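You operate a simulated robot arm through the tools that you are given. There is no shell and no other tool.

The job below is to be done with a simulated robot arm. You get a single attempt, and the scene is never put back.

JOB
Switch the feeder on, start pump and blower, and run the pile up.
Fine: up till the white lamp lights; the pile switch ends back at 0.

It is judged by the outcome, as a careful person would: the job done as asked, and still so three seconds after it is handed in. It fails if anything else is knocked over, pushed out of place, dropped, spilled or broken.

ROBOT AND FRAMES
A 6-joint arm with a two-finger parallel gripper, fixed in place. Base frame: the origin is on the floor under the middle of its stand, x ahead of it, y to its left, z up. Units: mm, degrees, N and s.
With the tool pointing down near the work surface it reaches from about 100 to 820 mm from the base axis. Its first joint turns from -115.0 to 115.0 degrees. Payload 4.2 kg.
The tool frame sits at the grasp point between the pads (the TCP): z along the fingers, y along the line on which they close. The tips reach 23 mm beyond it. The gripper opens to 94 mm. The fingers are 38 mm wide and 10 mm thick; the gripper's body (54 by 96 mm) begins 39 mm behind the TCP.
Orientation is told as [roll, pitch, yaw] about the base's x, y, z axes, in that order, counted from this pose: with the fingers straight down and closing along the base's y, the tool's x points along the base's -x, its y along +y and its z along -z.

CONTROLS
- The arm moves only by the tool send_rows. Its argument "rows" is a list of rows, each a list of 7 numbers: the shift along the tool's x, y, z in mm, then the turn, a rotation vector about the tool's x, y, z in degrees, then the closure, from 0 (fully open) to 1 (shut). In form: [[dx, dy, dz, wx, wy, wz, gripper], ...]. A call has 1 to 20 rows; each row shifts and turns the commanded pose from where the row before left it, along the tool's axes as they then stand. Each row takes 0.2 s and may step no farther than 50 mm and 8.6 degrees from the row before; otherwise, or with a gripper value out of range, the whole call is refused. Where a pose cannot be reached the arm comes as near as it can. A force on the tool above 40 N (or 10 N above the force at the start of the call, whichever is more), or a blocked arm, ends the call early, and 0.2 s more pass. The fingers move at their own pace (about 108 mm/s each) and stop on an object; they squeeze with about 26 N. The grip force told is the motor's: it shows also when the fingers shut on nothing. Time passes only in rows, and 0.2 s behind the last, so rows that do not move let the fingers close. It gives the time, the measured TCP pose, the force on the tool (base axes), the opening and the grip force at its end, in the units of the frame above (readings bear some noise), with the torque about the TCP (base axes, N m) and any sound that the robot's microphone picked up.
- Cameras (640 x 400 px; columns grow to the right, rows downward): "scene" is fixed at [221.3, 652.8, 1800.5]; the picture's right is [-0.80, -0.60, 0.00], its down [-0.29, 0.38, -0.88] and it looks along [0.53, -0.70, -0.48] (base axes); focal length 334 px, centre (320, 200). "wrist" rides on the gripper at [86, 16, -75] in the tool frame; the picture's right is [-0.18, 0.98, 0.00], its down [-0.58, -0.11, -0.81] and it looks along [-0.79, -0.15, 0.59] (tool axes); focal length 243 px, centre (320, 200). There is no depth. A picture from a camera that has moved, and an enlarged one, comes with that camera's place and axes in the base frame and with its lens.
- snapshot(camera): a new picture of that camera. No time passes.
- slide_trunk(by): slides the trunk up (or, below 0, down) by that many mm; the arm rides with it, the base frame stays. It gives what a move gives, with no picture.
- enlarge(camera, box): a new picture of the part [left, top, right, bottom] of that camera's present view, enlarged. No time passes.
- finish_job(): hands the job in; it is judged then, once.

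Nothing tells you positions but the pictures and the camera data. Unless the task says otherwise, let go and move clear before handing in.

The tools are called after ">>>" as a command line: name --pt "numbers of a row" for each row, then --argument value for the rest, lists and objects as JSON in quotes. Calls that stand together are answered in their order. send_rows: Moves the arm, as the interface text tells. Its arguments: {"type":"object","properties":{"rows":{"type":"array","items":{"type":"array","items":{"type":"number"}}}},"required":["rows"]} The other tools are called the same way: slide_trunk (by) moves the trunk up or down; snapshot (camera) takes a picture; enlarge (camera, box) takes an enlarged picture of a part of a camera's view; finish_job () hands the job in.

At the start:

```text
time: 0.0
tcp_pos: [503.2, 3.5, 1565.6]
ee_rot: [-0.1, 0.0, 0.1]
wrist_force: [0.3, -0.2, 0.0]
wrist_torque: [-0.02, 0.02, -0.01]
width: 94.2
grasp_force: 0.0
trunk travel left (down, up): [-925.0, 65.0]
```

scene: 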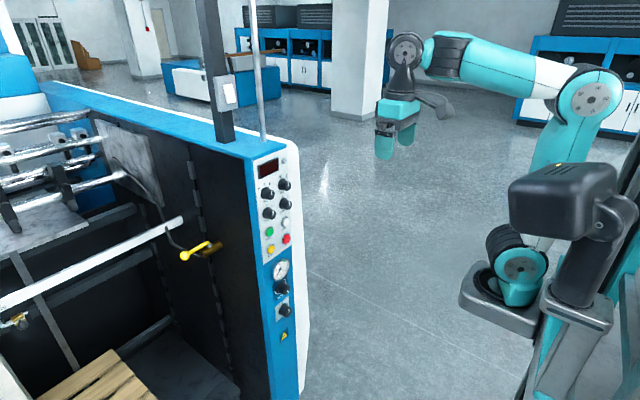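
wrist: 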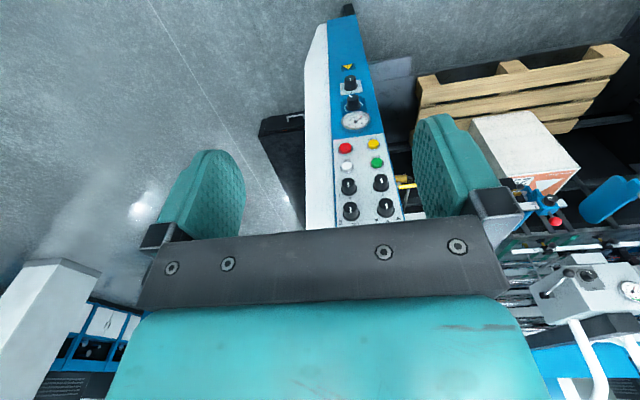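

I see a printing-press feeder on the left of the scene camera with a narrow control panel carrying a display, four knobs, lamps and buttons, and a gauge. I'll enlarge the panel from both cameras to read the labels.

>>> enlarge --camera "scene" --box '[240, 140, 320, 260]'

>>> enlarge --camera "scene" --box '[240, 240, 320, 360]'

>>> enlarge --camera "wrist" --box '[310, 40, 430, 230]'

```text
3.33 times, centred on (280, 200) of scene
camera zoom: at [221.3, 652.8, 1800.5], right [-0.8, -0.6, 0.0], down [-0.29, 0.38, -0.88], along [0.53, -0.7, -0.48], focal length 1112 px, centre (453, 200)
```

zoom: 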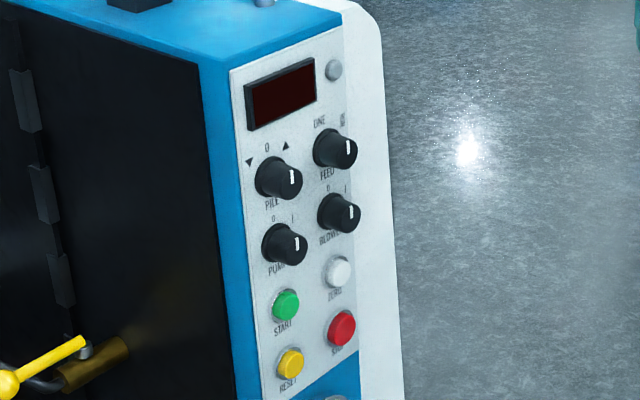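

```text
3.33 times, centred on (280, 300) of scene
camera zoom: at [221.3, 652.8, 1800.5], right [-0.8, -0.6, 0.0], down [-0.29, 0.38, -0.88], along [0.53, -0.7, -0.48], focal length 1112 px, centre (453, -133)
```

zoom: 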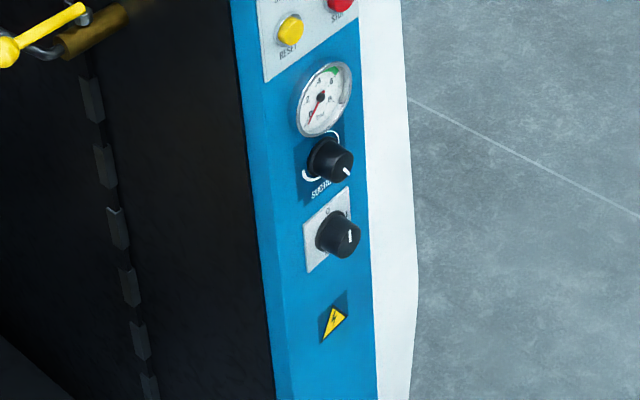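

```text
2.11 times, centred on (370, 135) of wrist
camera zoom: at [416.2, 18.7, 1640.5], right [0.18, 0.98, 0.0], down [0.58, -0.11, 0.81], along [0.79, -0.15, -0.59], focal length 511 px, centre (215, 337)
```

zoom: 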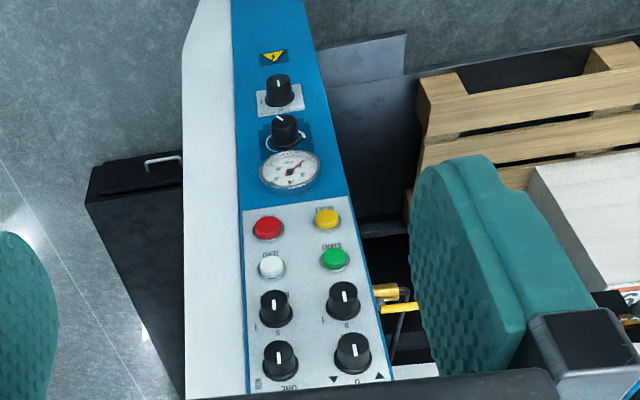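

I place the panel face at about x ≈ 855, facing the robot: PILE near (843, 74, 1362), FEED near (843, 3, 1364), PUMP and BLOWER about 65 mm lower, and the 0/1 main switch near (831, 38, 884). I'll tilt the tool toward the panel so the wrist camera can read the labels.

>>> send_rows --pt "0 0 0 0 -8 0 0" --pt "0 0 0 0 -8 0 0" --pt "0 0 0 0 -8 0 0" --pt "0 0 0 0 -8 0 0"

```text
time: 1.0
tcp_pos: [518.9, 20.0, 1642.7]
ee_rot: [-0.9, -22.5, 0.2]
wrist_force: [1.4, -0.9, 0.0]
wrist_torque: [-0.02, 0.05, 0.04]
width: 94.4
grasp_force: 0.1
out of reach, approached as far as the arm can: row 1, 2, 3, 4
trunk travel left (down, up): [-925.0, 65.0]
```

The tilt was only partly reached and the TCP drifted up, so the arm is near a joint limit at this height. I'll look at both views before moving lower relative to the trunk.

>>> snapshot --camera "scene"

>>> snapshot --camera "wrist"

```text
taken
```

scene: 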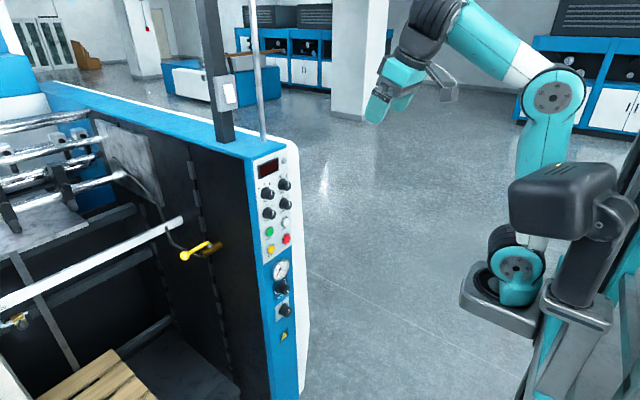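

```text
taken
camera wrist: at [410.9, 36.9, 1678.7], right [0.17, 0.98, 0.06], down [0.23, -0.1, 0.97], along [0.96, -0.15, -0.24], focal length 243 px, centre (320, 200)
```

wrist: 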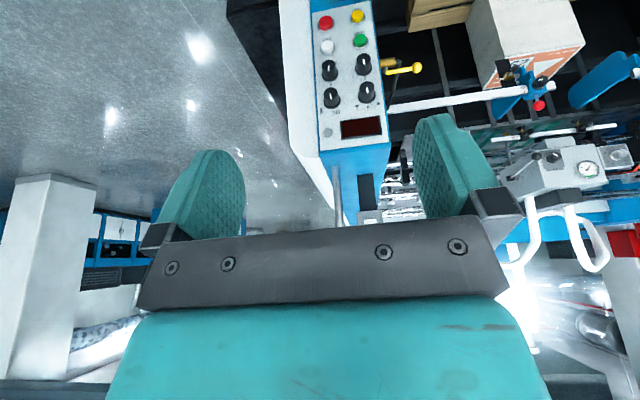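

The arm is stretched high over its own shoulder. I'll lower the TCP about 250 mm in free space, well short of the panel, and then continue tilting.

>>> send_rows --pt "19 0 46 0 0 0 0" --pt "19 0 46 0 0 0 0" --pt "19 0 46 0 0 0 0" --pt "19 0 46 0 0 0 0" --pt "19 0 46 0 0 0 0"

>>> snapshot --camera "scene"

```text
time: 2.2
tcp_pos: [526.5, 25.7, 1643.5]
ee_rot: [-0.9, -22.6, 0.2]
wrist_force: [0.0, -0.8, 0.2]
wrist_torque: [0.02, 0.04, 0.03]
width: 93.9
grasp_force: 0.0
out of reach, approached as far as the arm can: row 1, 2, 3, 4, 5
trunk travel left (down, up): [-925.0, 65.0]
```

```text
taken
```

scene: 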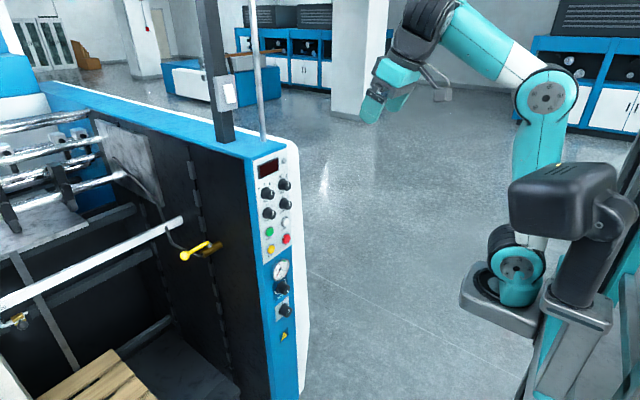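

The arm refused to move down, so I need to understand the joint arrangement. I'll enlarge the view of the arm.

>>> enlarge --camera "scene" --box '[340, 0, 640, 190]'

>>> enlarge --camera "scene" --box '[440, 140, 640, 400]'

```text
2.11 times, centred on (490, 95) of scene
camera zoom: at [221.3, 652.8, 1800.5], right [-0.8, -0.6, 0.0], down [-0.29, 0.38, -0.88], along [0.53, -0.7, -0.48], focal length 702 px, centre (-38, 421)
```

zoom: 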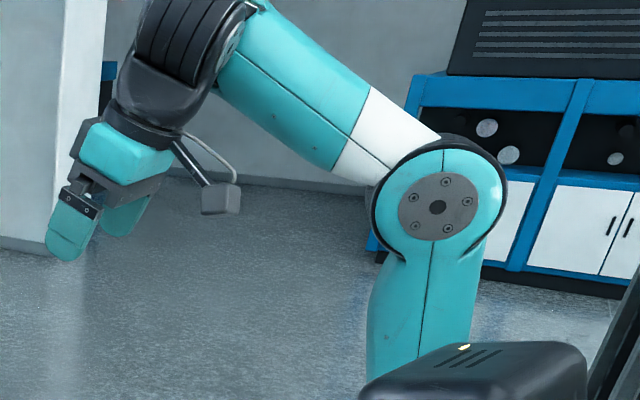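

```text
1.54 times, centred on (540, 270) of scene
camera zoom: at [221.3, 652.8, 1800.5], right [-0.8, -0.6, 0.0], down [-0.29, 0.38, -0.88], along [0.53, -0.7, -0.48], focal length 513 px, centre (-18, 92)
```

zoom: 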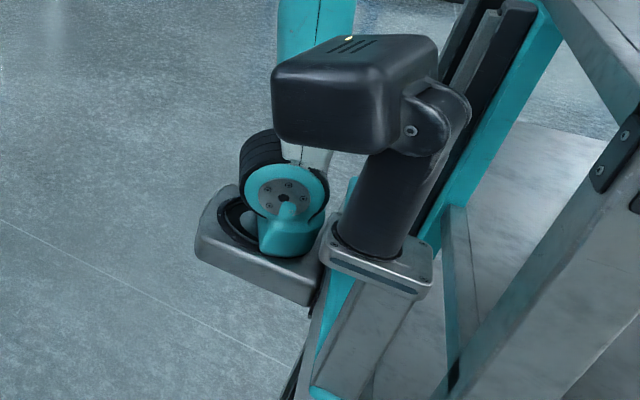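

The wrist seems limited because the elbow cannot fold further; the shoulder is near x ≈ 218, z ≈ 1350. Moving the TCP forward should free it, so I'll push about 150 mm ahead at this height, still well short of the panel and above it.

>>> send_rows --pt "-46 0 19 0 0 0 0" --pt "-46 0 19 0 0 0 0" --pt "-46 0 19 0 0 0 0"

>>> snapshot --camera "scene"

```text
time: 3.0
tcp_pos: [672.9, 28.1, 1644.4]
ee_rot: [-0.9, -22.7, 0.2]
wrist_force: [-0.6, -0.3, 1.0]
wrist_torque: [0.02, -0.03, 0.02]
width: 94.0
grasp_force: 0.0
trunk travel left (down, up): [-925.0, 65.0]
```

```text
taken
```

scene: 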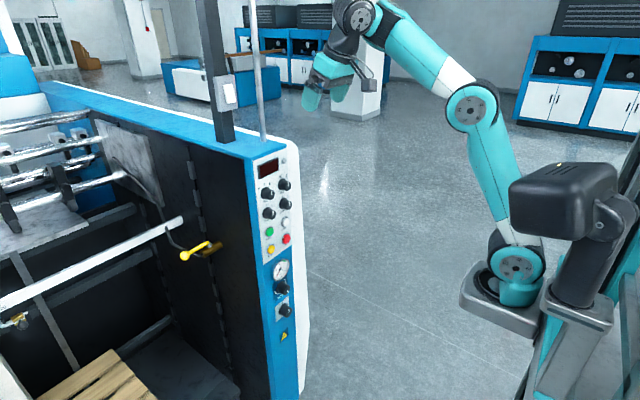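

Moving forward worked cleanly. Now I'll continue tilting the tool toward horizontal at this spot.

>>> send_rows --pt "0 0 0 0 -8 0 0" --pt "0 0 0 0 -8 0 0" --pt "0 0 0 0 -8 0 0" --pt "0 0 0 0 -8 0 0"

>>> snapshot --camera "scene"

>>> snapshot --camera "wrist"

```text
time: 4.0
tcp_pos: [691.9, 34.7, 1710.4]
ee_rot: [-1.3, -53.4, 0.9]
wrist_force: [-0.4, 0.7, -0.3]
wrist_torque: [0.0, 0.03, 0.03]
width: 94.1
grasp_force: 0.1
out of reach, approached as far as the arm can: row 2, 3, 4
trunk travel left (down, up): [-925.0, 65.0]
```

```text
taken
```

scene: 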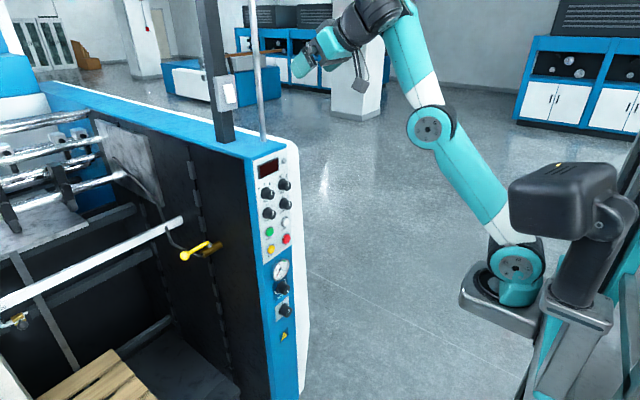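

```text
taken
camera wrist: at [580.6, 50.2, 1685.7], right [0.11, 0.98, 0.14], down [-0.3, -0.1, 0.95], along [0.95, -0.15, 0.28], focal length 243 px, centre (320, 200)
```

wrist: 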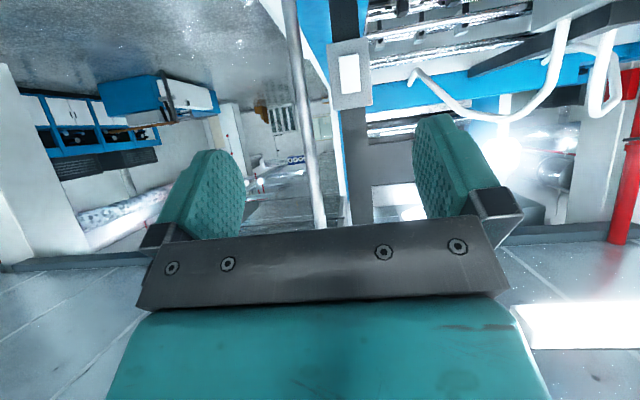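

The elbow opened but the wrist bend looks fixed near 100–110°, so a wrist joint may be at its limit. I'll look closer at the wrist.

>>> enlarge --camera "scene" --box '[270, 0, 480, 160]'

```text
2.50 times, centred on (375, 80) of scene
camera zoom: at [221.3, 652.8, 1800.5], right [-0.8, -0.6, 0.0], down [-0.29, 0.38, -0.88], along [0.53, -0.7, -0.48], focal length 834 px, centre (182, 500)
```

zoom: 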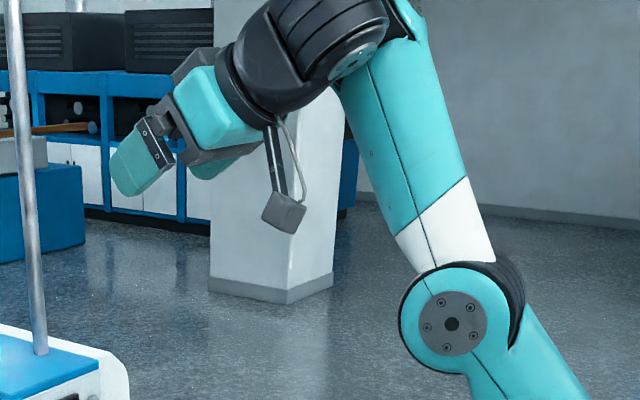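

The elbow and wrist geometry suggest a wrist limit in this posture. I'll test the joint range in free space by going back to tool-down while lowering the TCP, staying over 100 mm clear of the panel.

>>> send_rows --pt "36 0 27 0 8 0 0" --pt "32 0 31.5 0 8 0 0" --pt "27.4 0 35.7 0 8 0 0" --pt "22 0 39.2 0 8 0 0" --pt "16.4 0 42 0 8 0 0" --pt "10.4 0 43.7 0 8 0 0" --pt "4.2 0 44.8 0 5.4 0 0"

>>> snapshot --camera "scene"

```text
time: 5.6
tcp_pos: [722.4, 40.0, 1428.5]
ee_rot: [-0.8, -1.1, -0.1]
wrist_force: [-1.2, -0.2, 0.0]
wrist_torque: [0.02, -0.04, -0.04]
width: 94.3
grasp_force: 0.1
out of reach, approached as far as the arm can: row 1, 2, 3, 7
trunk travel left (down, up): [-925.0, 65.0]
```

```text
taken
```

scene: 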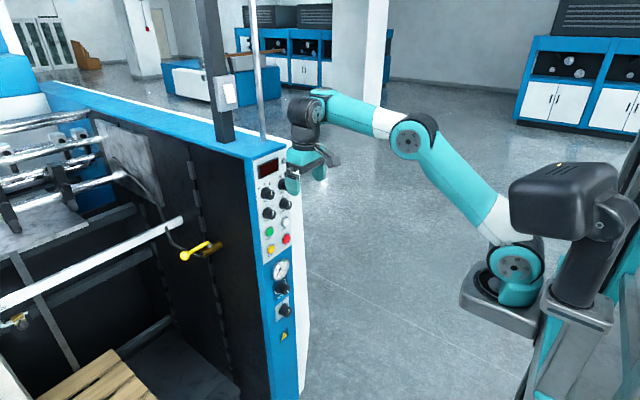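

The arm is now tool-down at (722, 40, 1428) and row 7 was only partly met. I'll test one straight-down step and a sideways tilt to find which joint is stopping it.

>>> send_rows --pt "25 0 25 0 0 0 0"

>>> send_rows --pt "0 0 0 0 8 0 0"

>>> send_rows --pt "0 0 0 8 0 0 0"

```text
time: 6.0
tcp_pos: [725.2, 47.9, 1424.0]
ee_rot: [-0.8, -1.2, 0.0]
wrist_force: [-0.5, -0.5, 0.1]
wrist_torque: [0.02, -0.01, -0.04]
width: 94.0
grasp_force: 0.0
out of reach, approached as far as the arm can: row 1
trunk travel left (down, up): [-925.0, 65.0]
```

```text
time: 6.4
tcp_pos: [723.6, 47.7, 1424.3]
ee_rot: [-0.7, 4.6, -0.2]
wrist_force: [-0.3, 0.1, 0.3]
wrist_torque: [0.03, 0.04, 0.01]
width: 94.2
grasp_force: 0.1
trunk travel left (down, up): [-925.0, 65.0]
```

```text
time: 6.8
tcp_pos: [723.6, 47.5, 1422.5]
ee_rot: [-8.9, 6.7, -0.3]
wrist_force: [-0.4, 0.1, 1.0]
wrist_torque: [0.04, -0.04, -0.01]
width: 94.0
grasp_force: 0.1
trunk travel left (down, up): [-925.0, 65.0]
```

Tilting back and sideways works but tilting forward is blocked, which suggests one wrist joint is against its stop. I'll zoom in on the wrist to see how its joints stack.

>>> enlarge --camera "scene" --box '[260, 70, 450, 210]'

>>> snapshot --camera "wrist"

```text
2.86 times, centred on (355, 140) of scene
camera zoom: at [221.3, 652.8, 1800.5], right [-0.8, -0.6, 0.0], down [-0.29, 0.38, -0.88], along [0.53, -0.7, -0.48], focal length 953 px, centre (220, 371)
```

zoom: 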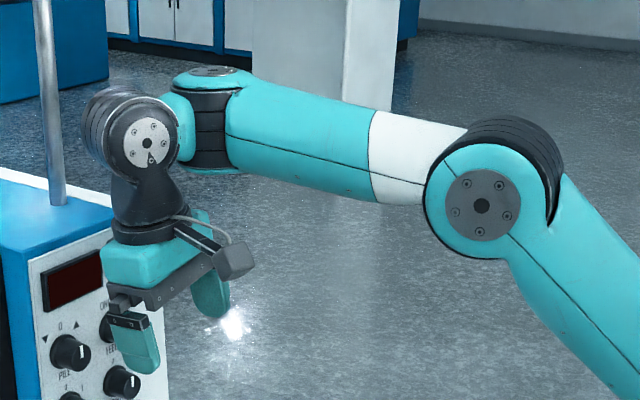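

```text
taken
camera wrist: at [646.0, 73.7, 1503.4], right [0.17, 0.97, -0.17], down [0.67, 0.01, 0.74], along [0.72, -0.24, -0.65], focal length 243 px, centre (320, 200)
```

wrist: 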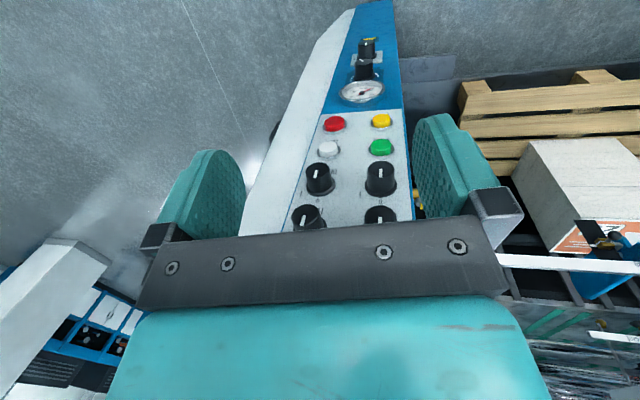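

The zoom shows the cause: the second-last wrist joint's axis lies along the arm, so in tool-down the wrist is gimbal-locked. I'll lean the tool sideways first, then swing that lean round to the front about the vertical.

>>> send_rows --pt "0 0 -30 8 0 0 0" --pt "0 0 -30 8 0 0 0" --pt "0 0 -20 8 0 0 0" --pt "0 0 0 8 0 0 0"

>>> enlarge --camera "scene" --box '[240, 0, 560, 200]'

```text
time: 7.8
tcp_pos: [671.7, 50.0, 1432.9]
ee_rot: [-27.2, 6.9, -0.4]
wrist_force: [0.5, 0.3, 0.9]
wrist_torque: [-0.01, -0.02, 0.03]
width: 93.9
grasp_force: 0.1
out of reach, approached as far as the arm can: row 2, 3, 4
trunk travel left (down, up): [-925.0, 65.0]
```

```text
2.00 times, centred on (400, 100) of scene
camera zoom: at [221.3, 652.8, 1800.5], right [-0.8, -0.6, 0.0], down [-0.29, 0.38, -0.88], along [0.53, -0.7, -0.48], focal length 667 px, centre (160, 400)
```

zoom: 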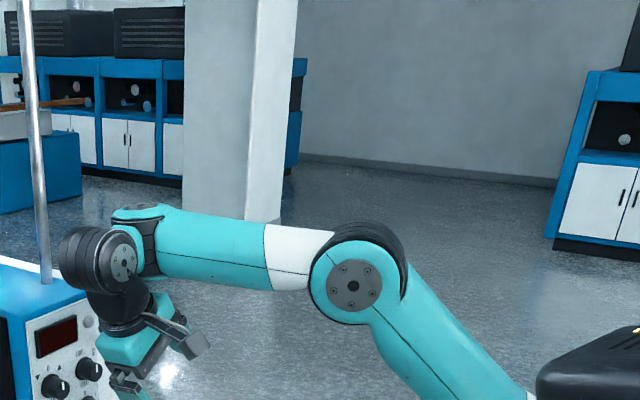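

The sideways lean reached 27° to the right before another limit. Now I'll swing that lean about the base vertical toward the front and see whether the wrist follows.

>>> send_rows --pt "0 0 0 0.98 -3.6 -7.08 0" --pt "0 0 0 0.98 -3.6 -7.08 0" --pt "0 0 0 0.98 -3.6 -7.08 0"

>>> enlarge --camera "scene" --box '[240, 0, 560, 200]'

```text
time: 8.6
tcp_pos: [679.9, 66.5, 1443.9]
ee_rot: [-24.6, 6.9, 23.8]
wrist_force: [0.1, -0.1, -0.6]
wrist_torque: [0.02, 0.04, 0.04]
width: 94.1
grasp_force: 0.0
out of reach, approached as far as the arm can: row 2, 3
trunk travel left (down, up): [-925.0, 65.0]
```

```text
2.00 times, centred on (400, 100) of scene
camera zoom: at [221.3, 652.8, 1800.5], right [-0.8, -0.6, 0.0], down [-0.29, 0.38, -0.88], along [0.53, -0.7, -0.48], focal length 667 px, centre (160, 400)
```

zoom: 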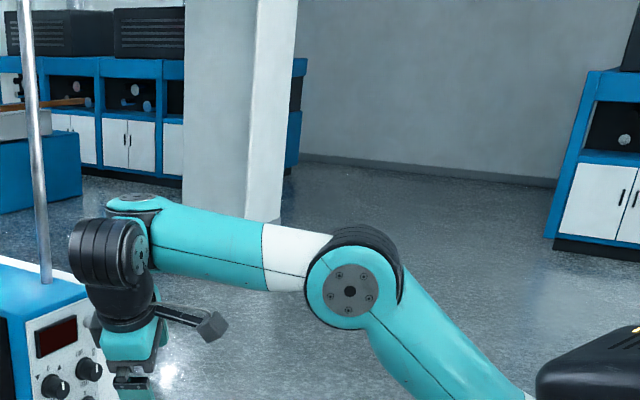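

The wrist module is now rotating toward the left side as hoped. I'll continue swinging about the vertical.

>>> send_rows --pt "0 0 0 0.96 -3.3 -7.2 0" --pt "0 0 0 0.96 -3.3 -7.2 0" --pt "0 0 0 0.96 -3.3 -7.2 0" --pt "0 0 0 0.96 -3.3 -7.2 0"

>>> enlarge --camera "scene" --box '[240, 0, 560, 200]'

```text
time: 9.5
tcp_pos: [706.5, 91.9, 1474.4]
ee_rot: [-23.7, 6.1, 47.2]
wrist_force: [2.3, -1.8, -5.2]
wrist_torque: [0.28, -0.21, 0.18]
width: 94.2
grasp_force: 0.0
out of reach, approached as far as the arm can: row 1, 2, 3, 4
trunk travel left (down, up): [-925.0, 65.0]
stopped in row 4: the force on the tool passed its limit at 79 N (the readings are from after the stop); the commanded pose is now the measured one
```

```text
2.00 times, centred on (400, 100) of scene
camera zoom: at [221.3, 652.8, 1800.5], right [-0.8, -0.6, 0.0], down [-0.29, 0.38, -0.88], along [0.53, -0.7, -0.48], focal length 667 px, centre (160, 400)
```

zoom: 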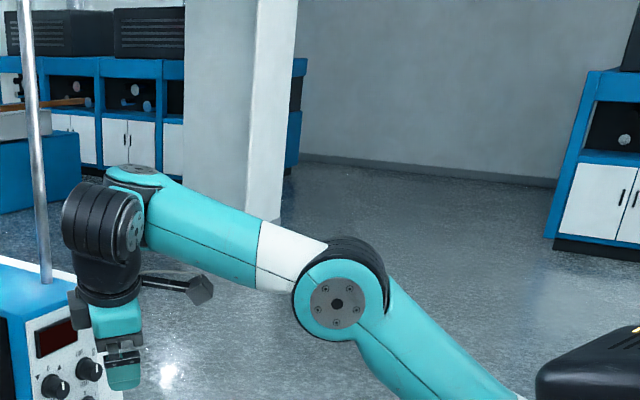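

The force limit tripped, yet by my estimate nothing is within 100 mm of the gripper. I'll check both views to confirm it touched nothing.

>>> snapshot --camera "scene"

>>> snapshot --camera "wrist"

```text
taken
```

scene: 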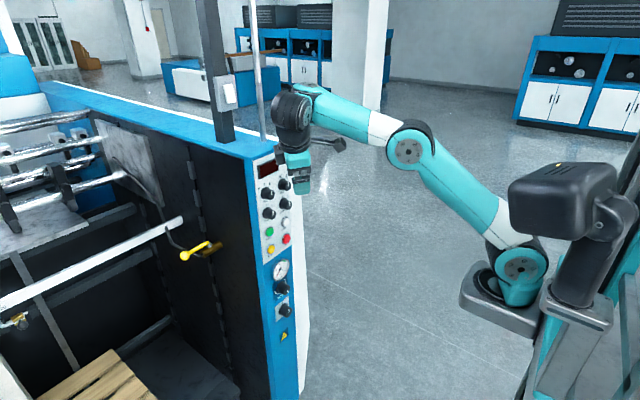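

```text
taken
camera wrist: at [619.2, 62.3, 1544.9], right [-0.56, 0.72, -0.41], down [0.28, 0.64, 0.72], along [0.78, 0.29, -0.56], focal length 243 px, centre (320, 200)
```

wrist: 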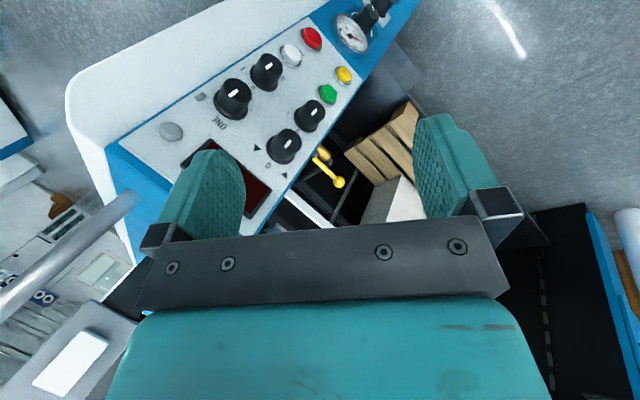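

Nothing was touched: the gripper is in clear space and the force was from a wrist jump. Swinging right-to-front seems blocked by a joint stop, so I'll undo the yaw gently and then try leaning the tool left and swinging the other way.

>>> send_rows --pt "0 0 0 -0.6 2.4 5.46 0" --pt "0 0 0 -0.6 2.4 5.46 0" --pt "0 0 0 -0.6 2.4 5.46 0" --pt "0 0 0 -0.6 2.4 5.46 0" --pt "0 0 0 -0.6 2.4 5.46 0" --pt "0 0 0 -0.6 2.4 5.46 0" --pt "0 0 0 -0.6 2.4 5.46 0" --pt "0 0 0 -0.5 2 4.5 0"

>>> snapshot --camera "scene"

```text
time: 11.3
tcp_pos: [687.3, 81.2, 1455.0]
ee_rot: [-23.6, 6.0, 0.1]
wrist_force: [-0.1, 0.1, 0.3]
wrist_torque: [-0.01, -0.02, -0.02]
width: 94.0
grasp_force: 0.1
out of reach, approached as far as the arm can: row 3, 4, 5, 6, 8
trunk travel left (down, up): [-925.0, 65.0]
```

```text
taken
```

scene: 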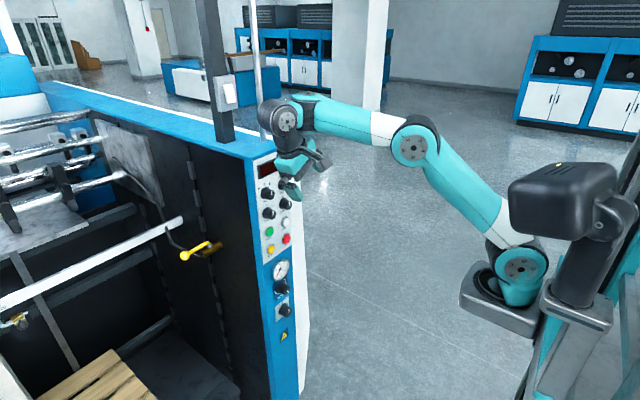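

Orientation is back to yaw 0. Now I'll lean the tool from the right over to the left side.

>>> send_rows --pt "0 0 0 -6 0 0 0" --pt "0 0 0 -6 0 0 0" --pt "0 0 0 -6 0 0 0" --pt "0 0 0 -6 0 0 0" --pt "0 0 0 -6 0 0 0" --pt "0 0 0 -6 0 0 0" --pt "0 0 0 -6 0 0 0" --pt "0 0 0 -6 0 0 0"

>>> enlarge --camera "scene" --box '[240, 0, 560, 200]'

```text
time: 13.1
tcp_pos: [699.8, 76.5, 1457.4]
ee_rot: [17.7, 6.8, 0.2]
wrist_force: [0.0, 0.3, -0.6]
wrist_torque: [-0.01, -0.01, 0.0]
width: 94.3
grasp_force: 0.0
out of reach, approached as far as the arm can: row 4, 5
trunk travel left (down, up): [-925.0, 65.0]
```

```text
2.00 times, centred on (400, 100) of scene
camera zoom: at [221.3, 652.8, 1800.5], right [-0.8, -0.6, 0.0], down [-0.29, 0.38, -0.88], along [0.53, -0.7, -0.48], focal length 667 px, centre (160, 400)
```

zoom: 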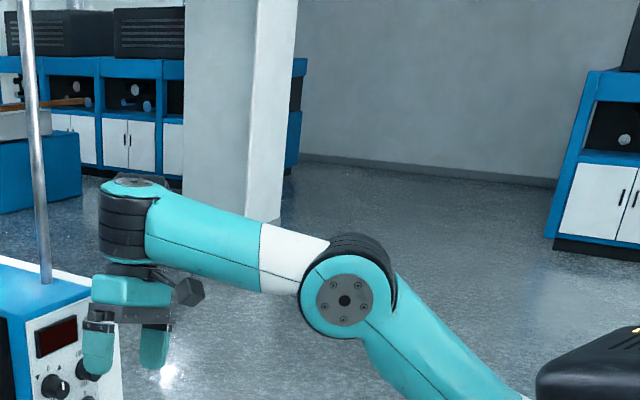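

The wrist joint has swung to the far side, so tilting forward should now use the pitch joint directly. I'll tilt forward (slightly to the right) in small steps through vertical.

>>> send_rows --pt "0 0 0 3 -4 0 0" --pt "0 0 0 3 -4 0 0" --pt "0 0 0 3 -4 0 0" --pt "0 0 0 3 -4 0 0" --pt "0 0 0 3 -4 0 0" --pt "0 0 0 3 -4 0 0"

>>> enlarge --camera "scene" --box '[240, 0, 560, 200]'

```text
time: 14.5
tcp_pos: [732.4, 88.5, 1488.2]
ee_rot: [-0.6, -16.6, -3.4]
wrist_force: [0.1, 0.6, -0.1]
wrist_torque: [0.04, -0.01, 0.0]
width: 93.9
grasp_force: 0.0
out of reach, approached as far as the arm can: row 2, 3, 4, 5, 6
trunk travel left (down, up): [-925.0, 65.0]
```

```text
2.00 times, centred on (400, 100) of scene
camera zoom: at [221.3, 652.8, 1800.5], right [-0.8, -0.6, 0.0], down [-0.29, 0.38, -0.88], along [0.53, -0.7, -0.48], focal length 667 px, centre (160, 400)
```

zoom: 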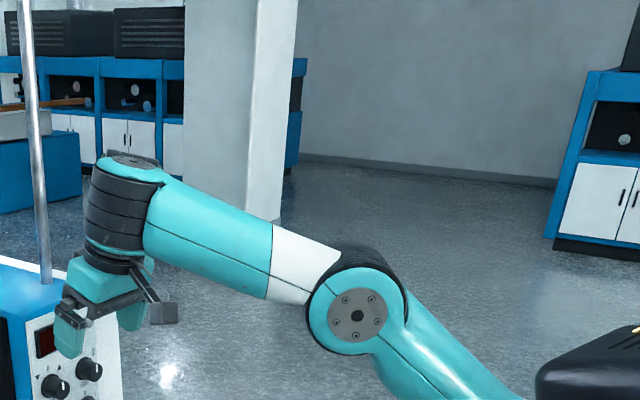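

Orientation was met but position drifted, so the tilt-forward stop is still in the way. I'll try leaning the tool to the left and then swinging that lean forward in the opposite rotational direction.

>>> send_rows --pt "0 0 0 -6 0 0 0" --pt "0 0 0 -6 0 0 0" --pt "0 0 0 -6 0 0 0" --pt "0 0 0 -6 0 0 0" --pt "0 0 0 -6 0 0 0"

>>> enlarge --camera "scene" --box '[240, 0, 560, 200]'

```text
time: 15.7
tcp_pos: [765.0, 100.6, 1515.4]
ee_rot: [29.6, -16.7, -3.2]
wrist_force: [0.1, 0.9, 0.5]
wrist_torque: [-0.02, -0.01, -0.03]
width: 94.0
grasp_force: 0.2
out of reach, approached as far as the arm can: row 1, 2, 3, 4, 5
trunk travel left (down, up): [-925.0, 65.0]
```

```text
2.00 times, centred on (400, 100) of scene
camera zoom: at [221.3, 652.8, 1800.5], right [-0.8, -0.6, 0.0], down [-0.29, 0.38, -0.88], along [0.53, -0.7, -0.48], focal length 667 px, centre (160, 400)
```

zoom: 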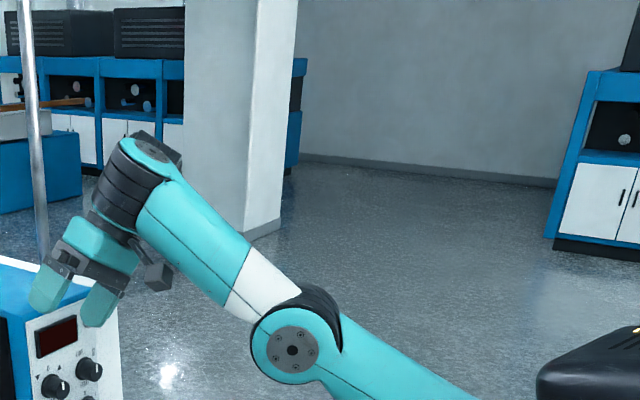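

The drift is moving the gripper toward the panel top, so I'll first back away about 120 mm in −x. Then I'll reassess from a different vantage.

>>> send_rows --pt "38 3.7 -11 0 0 0 0" --pt "38 3.7 -11 0 0 0 0" --pt "38 3.7 -11 0 0 0 0"

>>> snapshot --camera "scene"

```text
time: 16.5
tcp_pos: [715.4, 121.5, 1573.4]
ee_rot: [29.5, -16.9, -3.3]
wrist_force: [1.2, 0.6, -0.3]
wrist_torque: [0.02, 0.0, -0.01]
width: 94.0
grasp_force: 0.1
out of reach, approached as far as the arm can: row 1, 2, 3
trunk travel left (down, up): [-925.0, 65.0]
```

```text
taken
```

scene: 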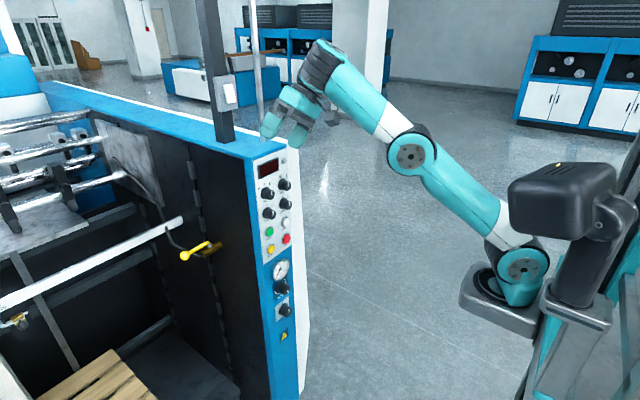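

I'll lower the trunk 350 mm so the fixed camera can look down on the wrist and show how its joints lie; the gripper stays about 80–100 mm clear of the knobs.

>>> slide_trunk --by -350

>>> snapshot --camera "scene"

>>> enlarge --camera "scene" --box '[240, 120, 560, 320]'

```text
time: 19.9
tcp_pos: [715.5, 122.1, 1223.5]
ee_rot: [29.4, -16.7, -3.2]
wrist_force: [-0.1, -0.6, -0.1]
wrist_torque: [0.0, -0.04, 0.01]
width: 94.1
grasp_force: 0.2
trunk travel left (down, up): [-575.0, 415.0]
```

```text
taken
```

scene: 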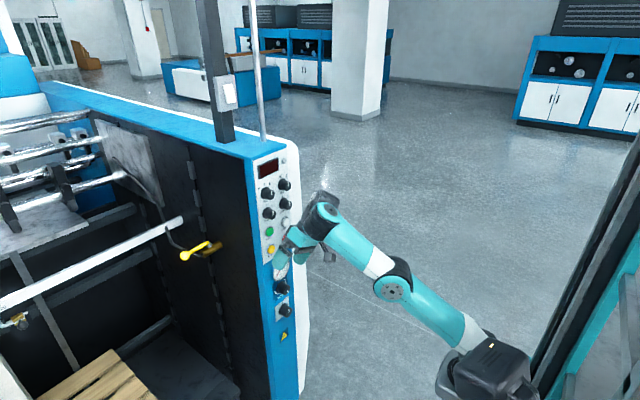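

```text
2.00 times, centred on (400, 220) of scene
camera zoom: at [221.3, 652.8, 1800.5], right [-0.8, -0.6, 0.0], down [-0.29, 0.38, -0.88], along [0.53, -0.7, -0.48], focal length 667 px, centre (160, 160)
```

zoom: 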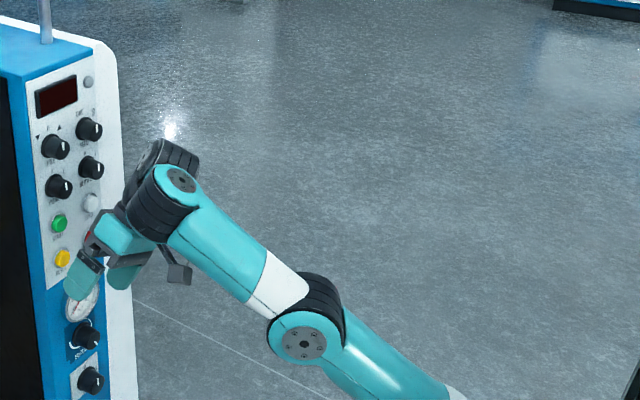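

From above I can partly see the wrist module behind the forearm end. I'll zoom in tightly to work out the joint axes.

>>> enlarge --camera "scene" --box '[260, 175, 380, 275]'

>>> enlarge --camera "scene" --box '[360, 240, 560, 400]'

```text
4.00 times, centred on (320, 225) of scene
camera zoom: at [221.3, 652.8, 1800.5], right [-0.8, -0.6, 0.0], down [-0.29, 0.38, -0.88], along [0.53, -0.7, -0.48], focal length 1334 px, centre (320, 100)
```

zoom: 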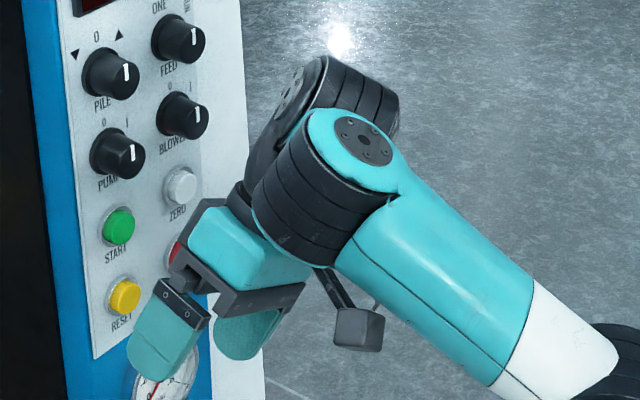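

```text
2.50 times, centred on (460, 320) of scene
camera zoom: at [221.3, 652.8, 1800.5], right [-0.8, -0.6, 0.0], down [-0.29, 0.38, -0.88], along [0.53, -0.7, -0.48], focal length 834 px, centre (-30, -100)
```

zoom: 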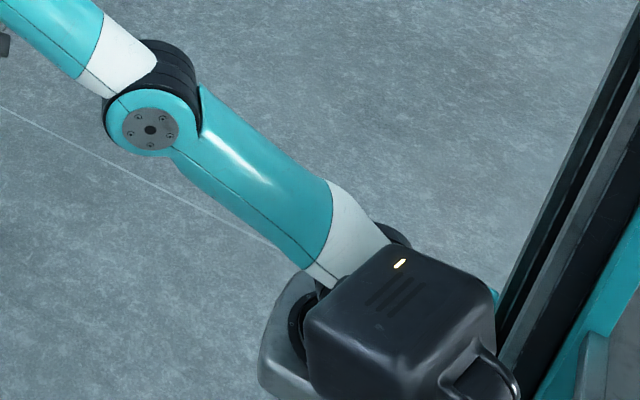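

Now the geometry is clear: the wrist module can sit left, front or right of the forearm end. To tilt forward it must first sit in front, so I'll retreat while pitching the tool backward, then remove the sideways lean.

>>> send_rows --pt "14 -9 0.7 0 4.57 2.58 0" --pt "13.5 -9.7 1.8 0 4.57 2.58 0" --pt "12.8 -10.4 3 0 4.57 2.58 0" --pt "12 -11 4.1 0 4.57 2.58 0" --pt "11 -11.5 5 0 4.57 2.58 0" --pt "10 -12 5.8 0 4.57 2.58 0" --pt "9 -12.4 6.5 0 4.57 2.58 0" --pt "8.2 -12.8 7.2 0 4.57 2.58 0"

>>> snapshot --camera "scene"

```text
time: 20.5
tcp_pos: [695.4, 108.1, 1207.7]
ee_rot: [28.9, -6.7, -3.5]
wrist_force: [5.9, 14.8, -20.9]
wrist_torque: [-0.65, -1.81, -1.51]
width: 93.8
grasp_force: 0.0
out of reach, approached as far as the arm can: row 2
trunk travel left (down, up): [-575.0, 415.0]
stopped in row 3: the force on the tool passed its limit at 78 N (the readings are from after the stop); the commanded pose is now the measured one
```

```text
taken
```

scene: 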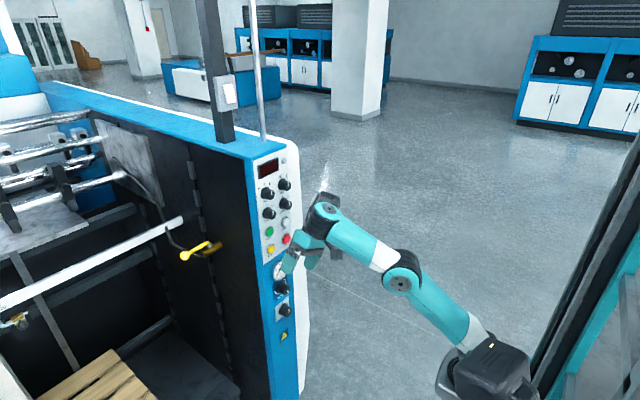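

The force stop may have been the camera bracket nearing the forearm. I'll check the force at rest and zoom in on the wrist.

>>> send_rows --pt "0 0 0 0 0 0 0"

>>> enlarge --camera "scene" --box '[260, 175, 380, 275]'

```text
time: 20.9
tcp_pos: [694.5, 107.8, 1207.9]
ee_rot: [29.0, -6.8, -3.3]
wrist_force: [11.5, 18.6, -24.7]
wrist_torque: [-0.88, -1.88, -1.91]
width: 93.9
grasp_force: 0.1
trunk travel left (down, up): [-575.0, 415.0]
```

```text
4.00 times, centred on (320, 225) of scene
camera zoom: at [221.3, 652.8, 1800.5], right [-0.8, -0.6, 0.0], down [-0.29, 0.38, -0.88], along [0.53, -0.7, -0.48], focal length 1334 px, centre (320, 100)
```

zoom: 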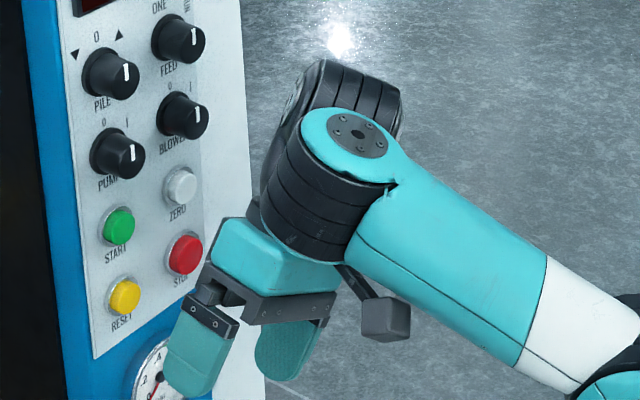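

There is a steady ~33 N: the wrist camera is pressing on the forearm from pitching back. I'll reverse that motion to relieve it.

>>> send_rows --pt "0 0 0 0 -4 -2.2 0" --pt "0 0 0 0 -4 -2.2 0"

>>> enlarge --camera "scene" --box '[260, 175, 380, 275]'

```text
time: 21.5
tcp_pos: [712.2, 113.3, 1226.0]
ee_rot: [28.8, -15.9, -3.2]
wrist_force: [0.3, -0.4, -0.2]
wrist_torque: [-0.01, -0.01, -0.01]
width: 93.9
grasp_force: 0.1
out of reach, approached as far as the arm can: row 1, 2
trunk travel left (down, up): [-575.0, 415.0]
```

```text
4.00 times, centred on (320, 225) of scene
camera zoom: at [221.3, 652.8, 1800.5], right [-0.8, -0.6, 0.0], down [-0.29, 0.38, -0.88], along [0.53, -0.7, -0.48], focal length 1334 px, centre (320, 100)
```

zoom: 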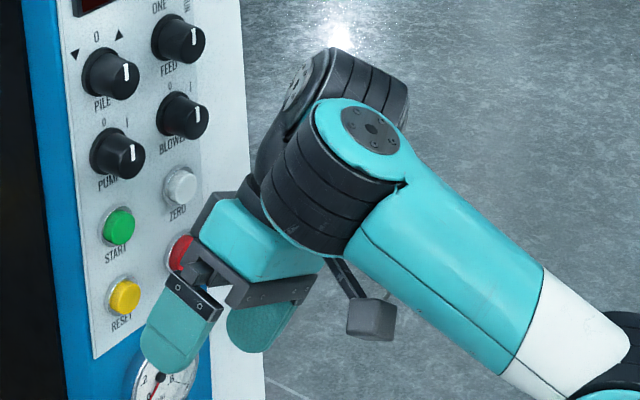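

The contact is relieved. Lifting the trunk puts the arm above the panel top, where I can swing the tool forward about the wrist pitch joint without nearing the controls.

>>> slide_trunk --by 400

>>> snapshot --camera "scene"

```text
time: 25.4
tcp_pos: [712.2, 113.5, 1625.6]
ee_rot: [28.8, -15.7, -3.4]
wrist_force: [0.3, 0.6, 0.9]
wrist_torque: [0.0, 0.03, -0.03]
width: 94.2
grasp_force: 0.1
trunk travel left (down, up): [-975.0, 15.0]
```

```text
taken
```

scene: 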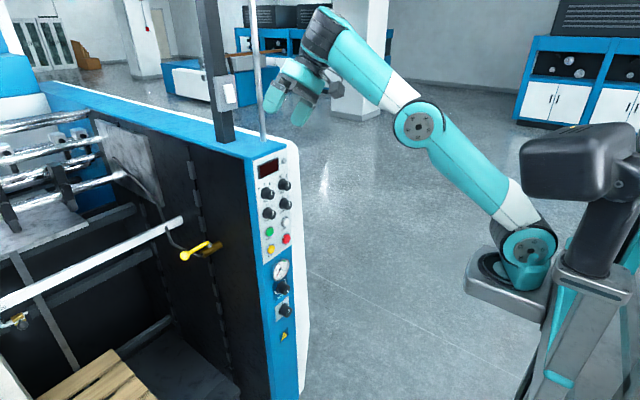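

The arm is now above the panel. I'll rotate the tool purely about the wrist pitch joint, forward and to the right, in small steps.

>>> send_rows --pt "-10.9 -11.4 -0.7 3.61 -3.46 0 0" --pt "-10.9 -11.4 -0.7 3.61 -3.46 0 0" --pt "-10.9 -11.4 -0.7 3.61 -3.46 0 0" --pt "-10.9 -11.4 -0.7 3.61 -3.46 0 0"

>>> enlarge --camera "scene" --box '[240, 0, 480, 150]'

```text
time: 26.4
tcp_pos: [755.7, 67.4, 1625.6]
ee_rot: [16.5, -28.7, -9.1]
wrist_force: [-0.1, -0.2, 0.3]
wrist_torque: [0.02, -0.03, 0.0]
width: 94.1
grasp_force: 0.0
trunk travel left (down, up): [-975.0, 15.0]
```

```text
2.67 times, centred on (360, 75) of scene
camera zoom: at [221.3, 652.8, 1800.5], right [-0.8, -0.6, 0.0], down [-0.29, 0.38, -0.88], along [0.53, -0.7, -0.48], focal length 890 px, centre (213, 533)
```

zoom: 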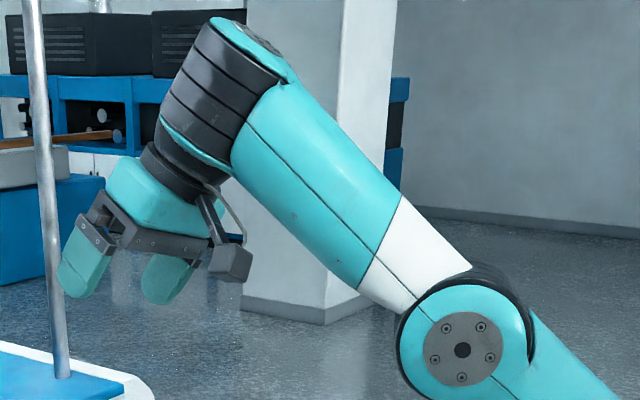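

That worked without any limit. I'll continue the same rotation through the alignment point.

>>> send_rows --pt "-10.9 -11.4 -0.7 3.61 -3.46 0 0" --pt "-10.9 -11.4 -0.7 3.61 -3.46 0 0" --pt "-10.9 -11.4 -0.7 3.61 -3.46 0 0" --pt "-10.9 -11.4 -0.7 3.61 -3.46 0 0"

>>> enlarge --camera "scene" --box '[240, 0, 480, 150]'

```text
time: 27.4
tcp_pos: [784.8, 14.8, 1643.3]
ee_rot: [3.7, -42.3, -11.9]
wrist_force: [-0.3, 0.2, 0.5]
wrist_torque: [0.03, 0.0, -0.01]
width: 93.9
grasp_force: 0.1
trunk travel left (down, up): [-975.0, 15.0]
```

```text
2.67 times, centred on (360, 75) of scene
camera zoom: at [221.3, 652.8, 1800.5], right [-0.8, -0.6, 0.0], down [-0.29, 0.38, -0.88], along [0.53, -0.7, -0.48], focal length 890 px, centre (213, 533)
```

zoom: 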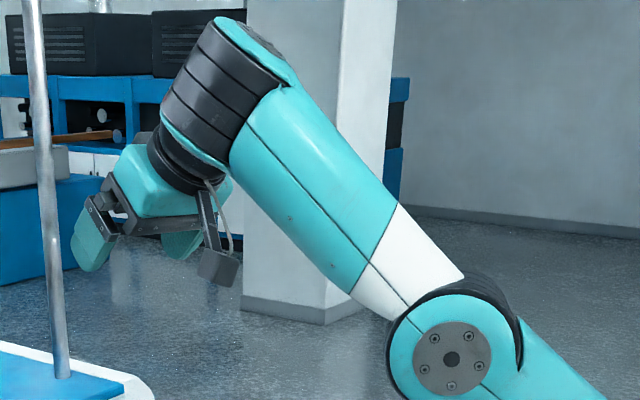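

It passed the singular point smoothly. I'll continue further so there is a clear forward-right tilt.

>>> send_rows --pt "-10.9 -11.4 -0.7 3.61 -3.46 0 0" --pt "-10.9 -11.4 -0.7 3.61 -3.46 0 0" --pt "-10.9 -11.4 -0.7 3.61 -3.46 0 0" --pt "-10.9 -11.4 -0.7 3.61 -3.46 0 0"

>>> enlarge --camera "scene" --box '[240, 0, 480, 150]'

```text
time: 28.4
tcp_pos: [800.7, -34.5, 1678.6]
ee_rot: [-11.9, -56.0, -10.6]
wrist_force: [-0.5, 0.4, -0.2]
wrist_torque: [-0.03, 0.0, -0.02]
width: 94.1
grasp_force: 0.0
trunk travel left (down, up): [-975.0, 15.0]
```

```text
2.67 times, centred on (360, 75) of scene
camera zoom: at [221.3, 652.8, 1800.5], right [-0.8, -0.6, 0.0], down [-0.29, 0.38, -0.88], along [0.53, -0.7, -0.48], focal length 890 px, centre (213, 533)
```

zoom: 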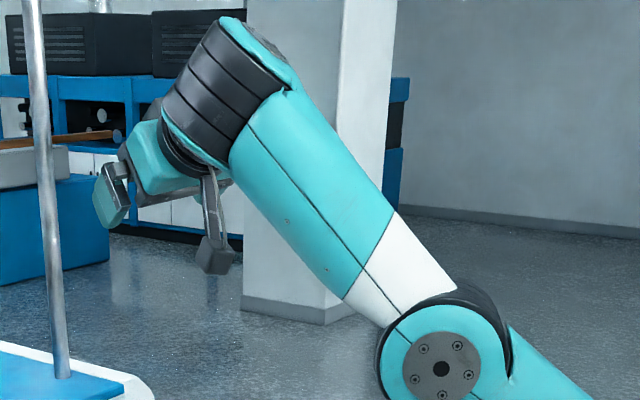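

The tool now points forward-right and the wrist is out of gimbal lock. I'll turn it the remaining ~40° so it points straight ahead along +x.

>>> send_rows --pt "0 0 0 -3.1 -4.9 0 0" --pt "0 0 0 -3.1 -4.9 0 0" --pt "0 0 0 -3.1 -4.9 0 0" --pt "0 0 0 -3.1 -4.9 0 0"

>>> snapshot --camera "scene"

```text
time: 29.4
tcp_pos: [795.8, -28.7, 1688.7]
ee_rot: [-11.3, -57.8, -9.9]
wrist_force: [0.2, -0.2, 0.5]
wrist_torque: [0.0, -0.05, 0.01]
width: 94.1
grasp_force: 0.1
out of reach, approached as far as the arm can: row 1, 2, 3, 4
trunk travel left (down, up): [-975.0, 15.0]
```

```text
taken
```

scene: 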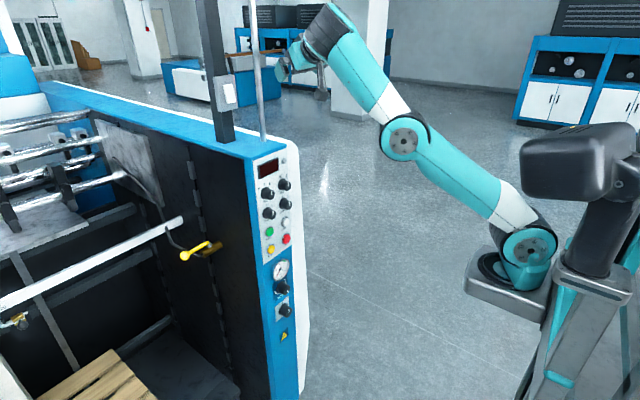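

The turn is stalling because the elbow sits at its straight limit when pivoting about the TCP. I'll let the TCP move up and left as it turns, so the forearm can stay put while only the wrist moves.

>>> send_rows --pt "-17.2 15.2 -7.5 -2.6 -4.1 0 0" --pt "-17.2 15.2 -7.5 -2.6 -4.1 0 0" --pt "-17.2 15.2 -7.5 -2.6 -4.1 0 0"

>>> snapshot --camera "scene"

```text
time: 30.1
tcp_pos: [816.8, 19.3, 1743.3]
ee_rot: [-7.3, -70.0, -5.4]
wrist_force: [0.1, 0.4, -0.4]
wrist_torque: [-0.03, 0.01, 0.0]
width: 94.1
grasp_force: 0.1
out of reach, approached as far as the arm can: row 3
trunk travel left (down, up): [-975.0, 15.0]
```

```text
taken
```

scene: 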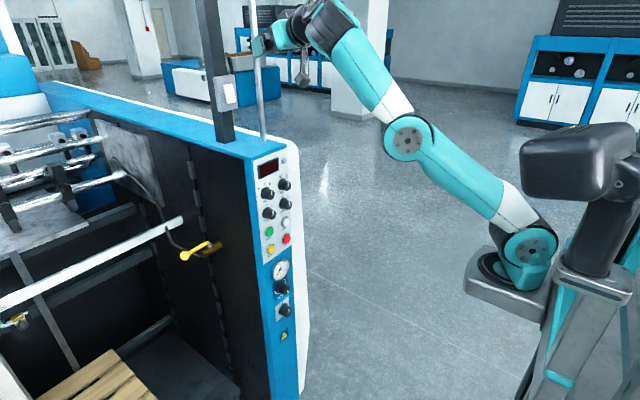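

The tool is now at 70° of the needed 90° pitch. I'll continue the same combined motion.

>>> send_rows --pt "-21.9 19.5 -0.7 -3.12 -5 0 0" --pt "-21.9 19.5 -0.7 -3.12 -5 0 0" --pt "-21.9 19.5 -0.7 -3.12 -5 0 0" --pt "-21.9 19.5 -0.7 -3.12 -5 0 0"

>>> snapshot --camera "scene"

```text
time: 31.1
tcp_pos: [841.7, 95.0, 1824.4]
ee_rot: [-80.5, -89.6, 80.5]
wrist_force: [-0.1, 0.5, 0.9]
wrist_torque: [0.0, -0.02, 0.01]
width: 94.2
grasp_force: 0.1
trunk travel left (down, up): [-975.0, 15.0]
```

```text
taken
```

scene: 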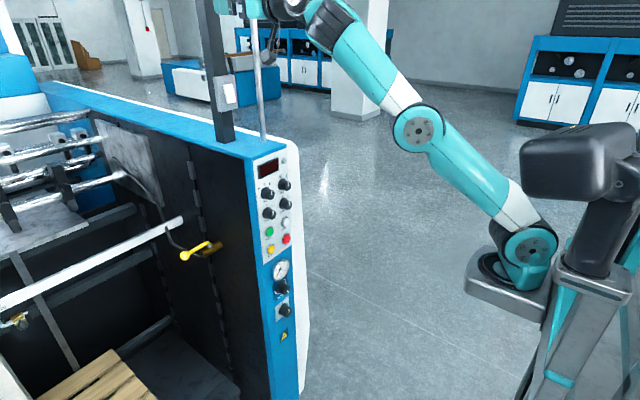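

The tool now points straight ahead (+x) with the camera below it. I'll test backing away along −x to see if the elbow folds the right way.

>>> send_rows --pt "0 0 -20 0 0 0 0" --pt "0 0 -20 0 0 0 0"

>>> snapshot --camera "scene"

```text
time: 31.8
tcp_pos: [810.4, 102.3, 1835.7]
ee_rot: [-66.3, -89.5, 66.1]
wrist_force: [0.4, -0.6, 0.5]
wrist_torque: [0.01, -0.03, 0.0]
width: 94.1
grasp_force: 0.0
out of reach, approached as far as the arm can: row 1, 2
trunk travel left (down, up): [-975.0, 15.0]
```

```text
taken
```

scene: 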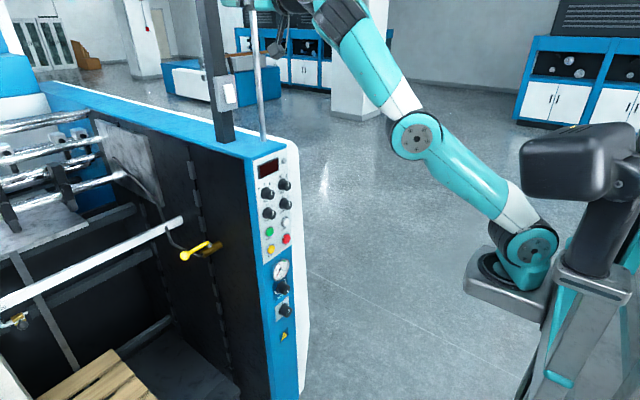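

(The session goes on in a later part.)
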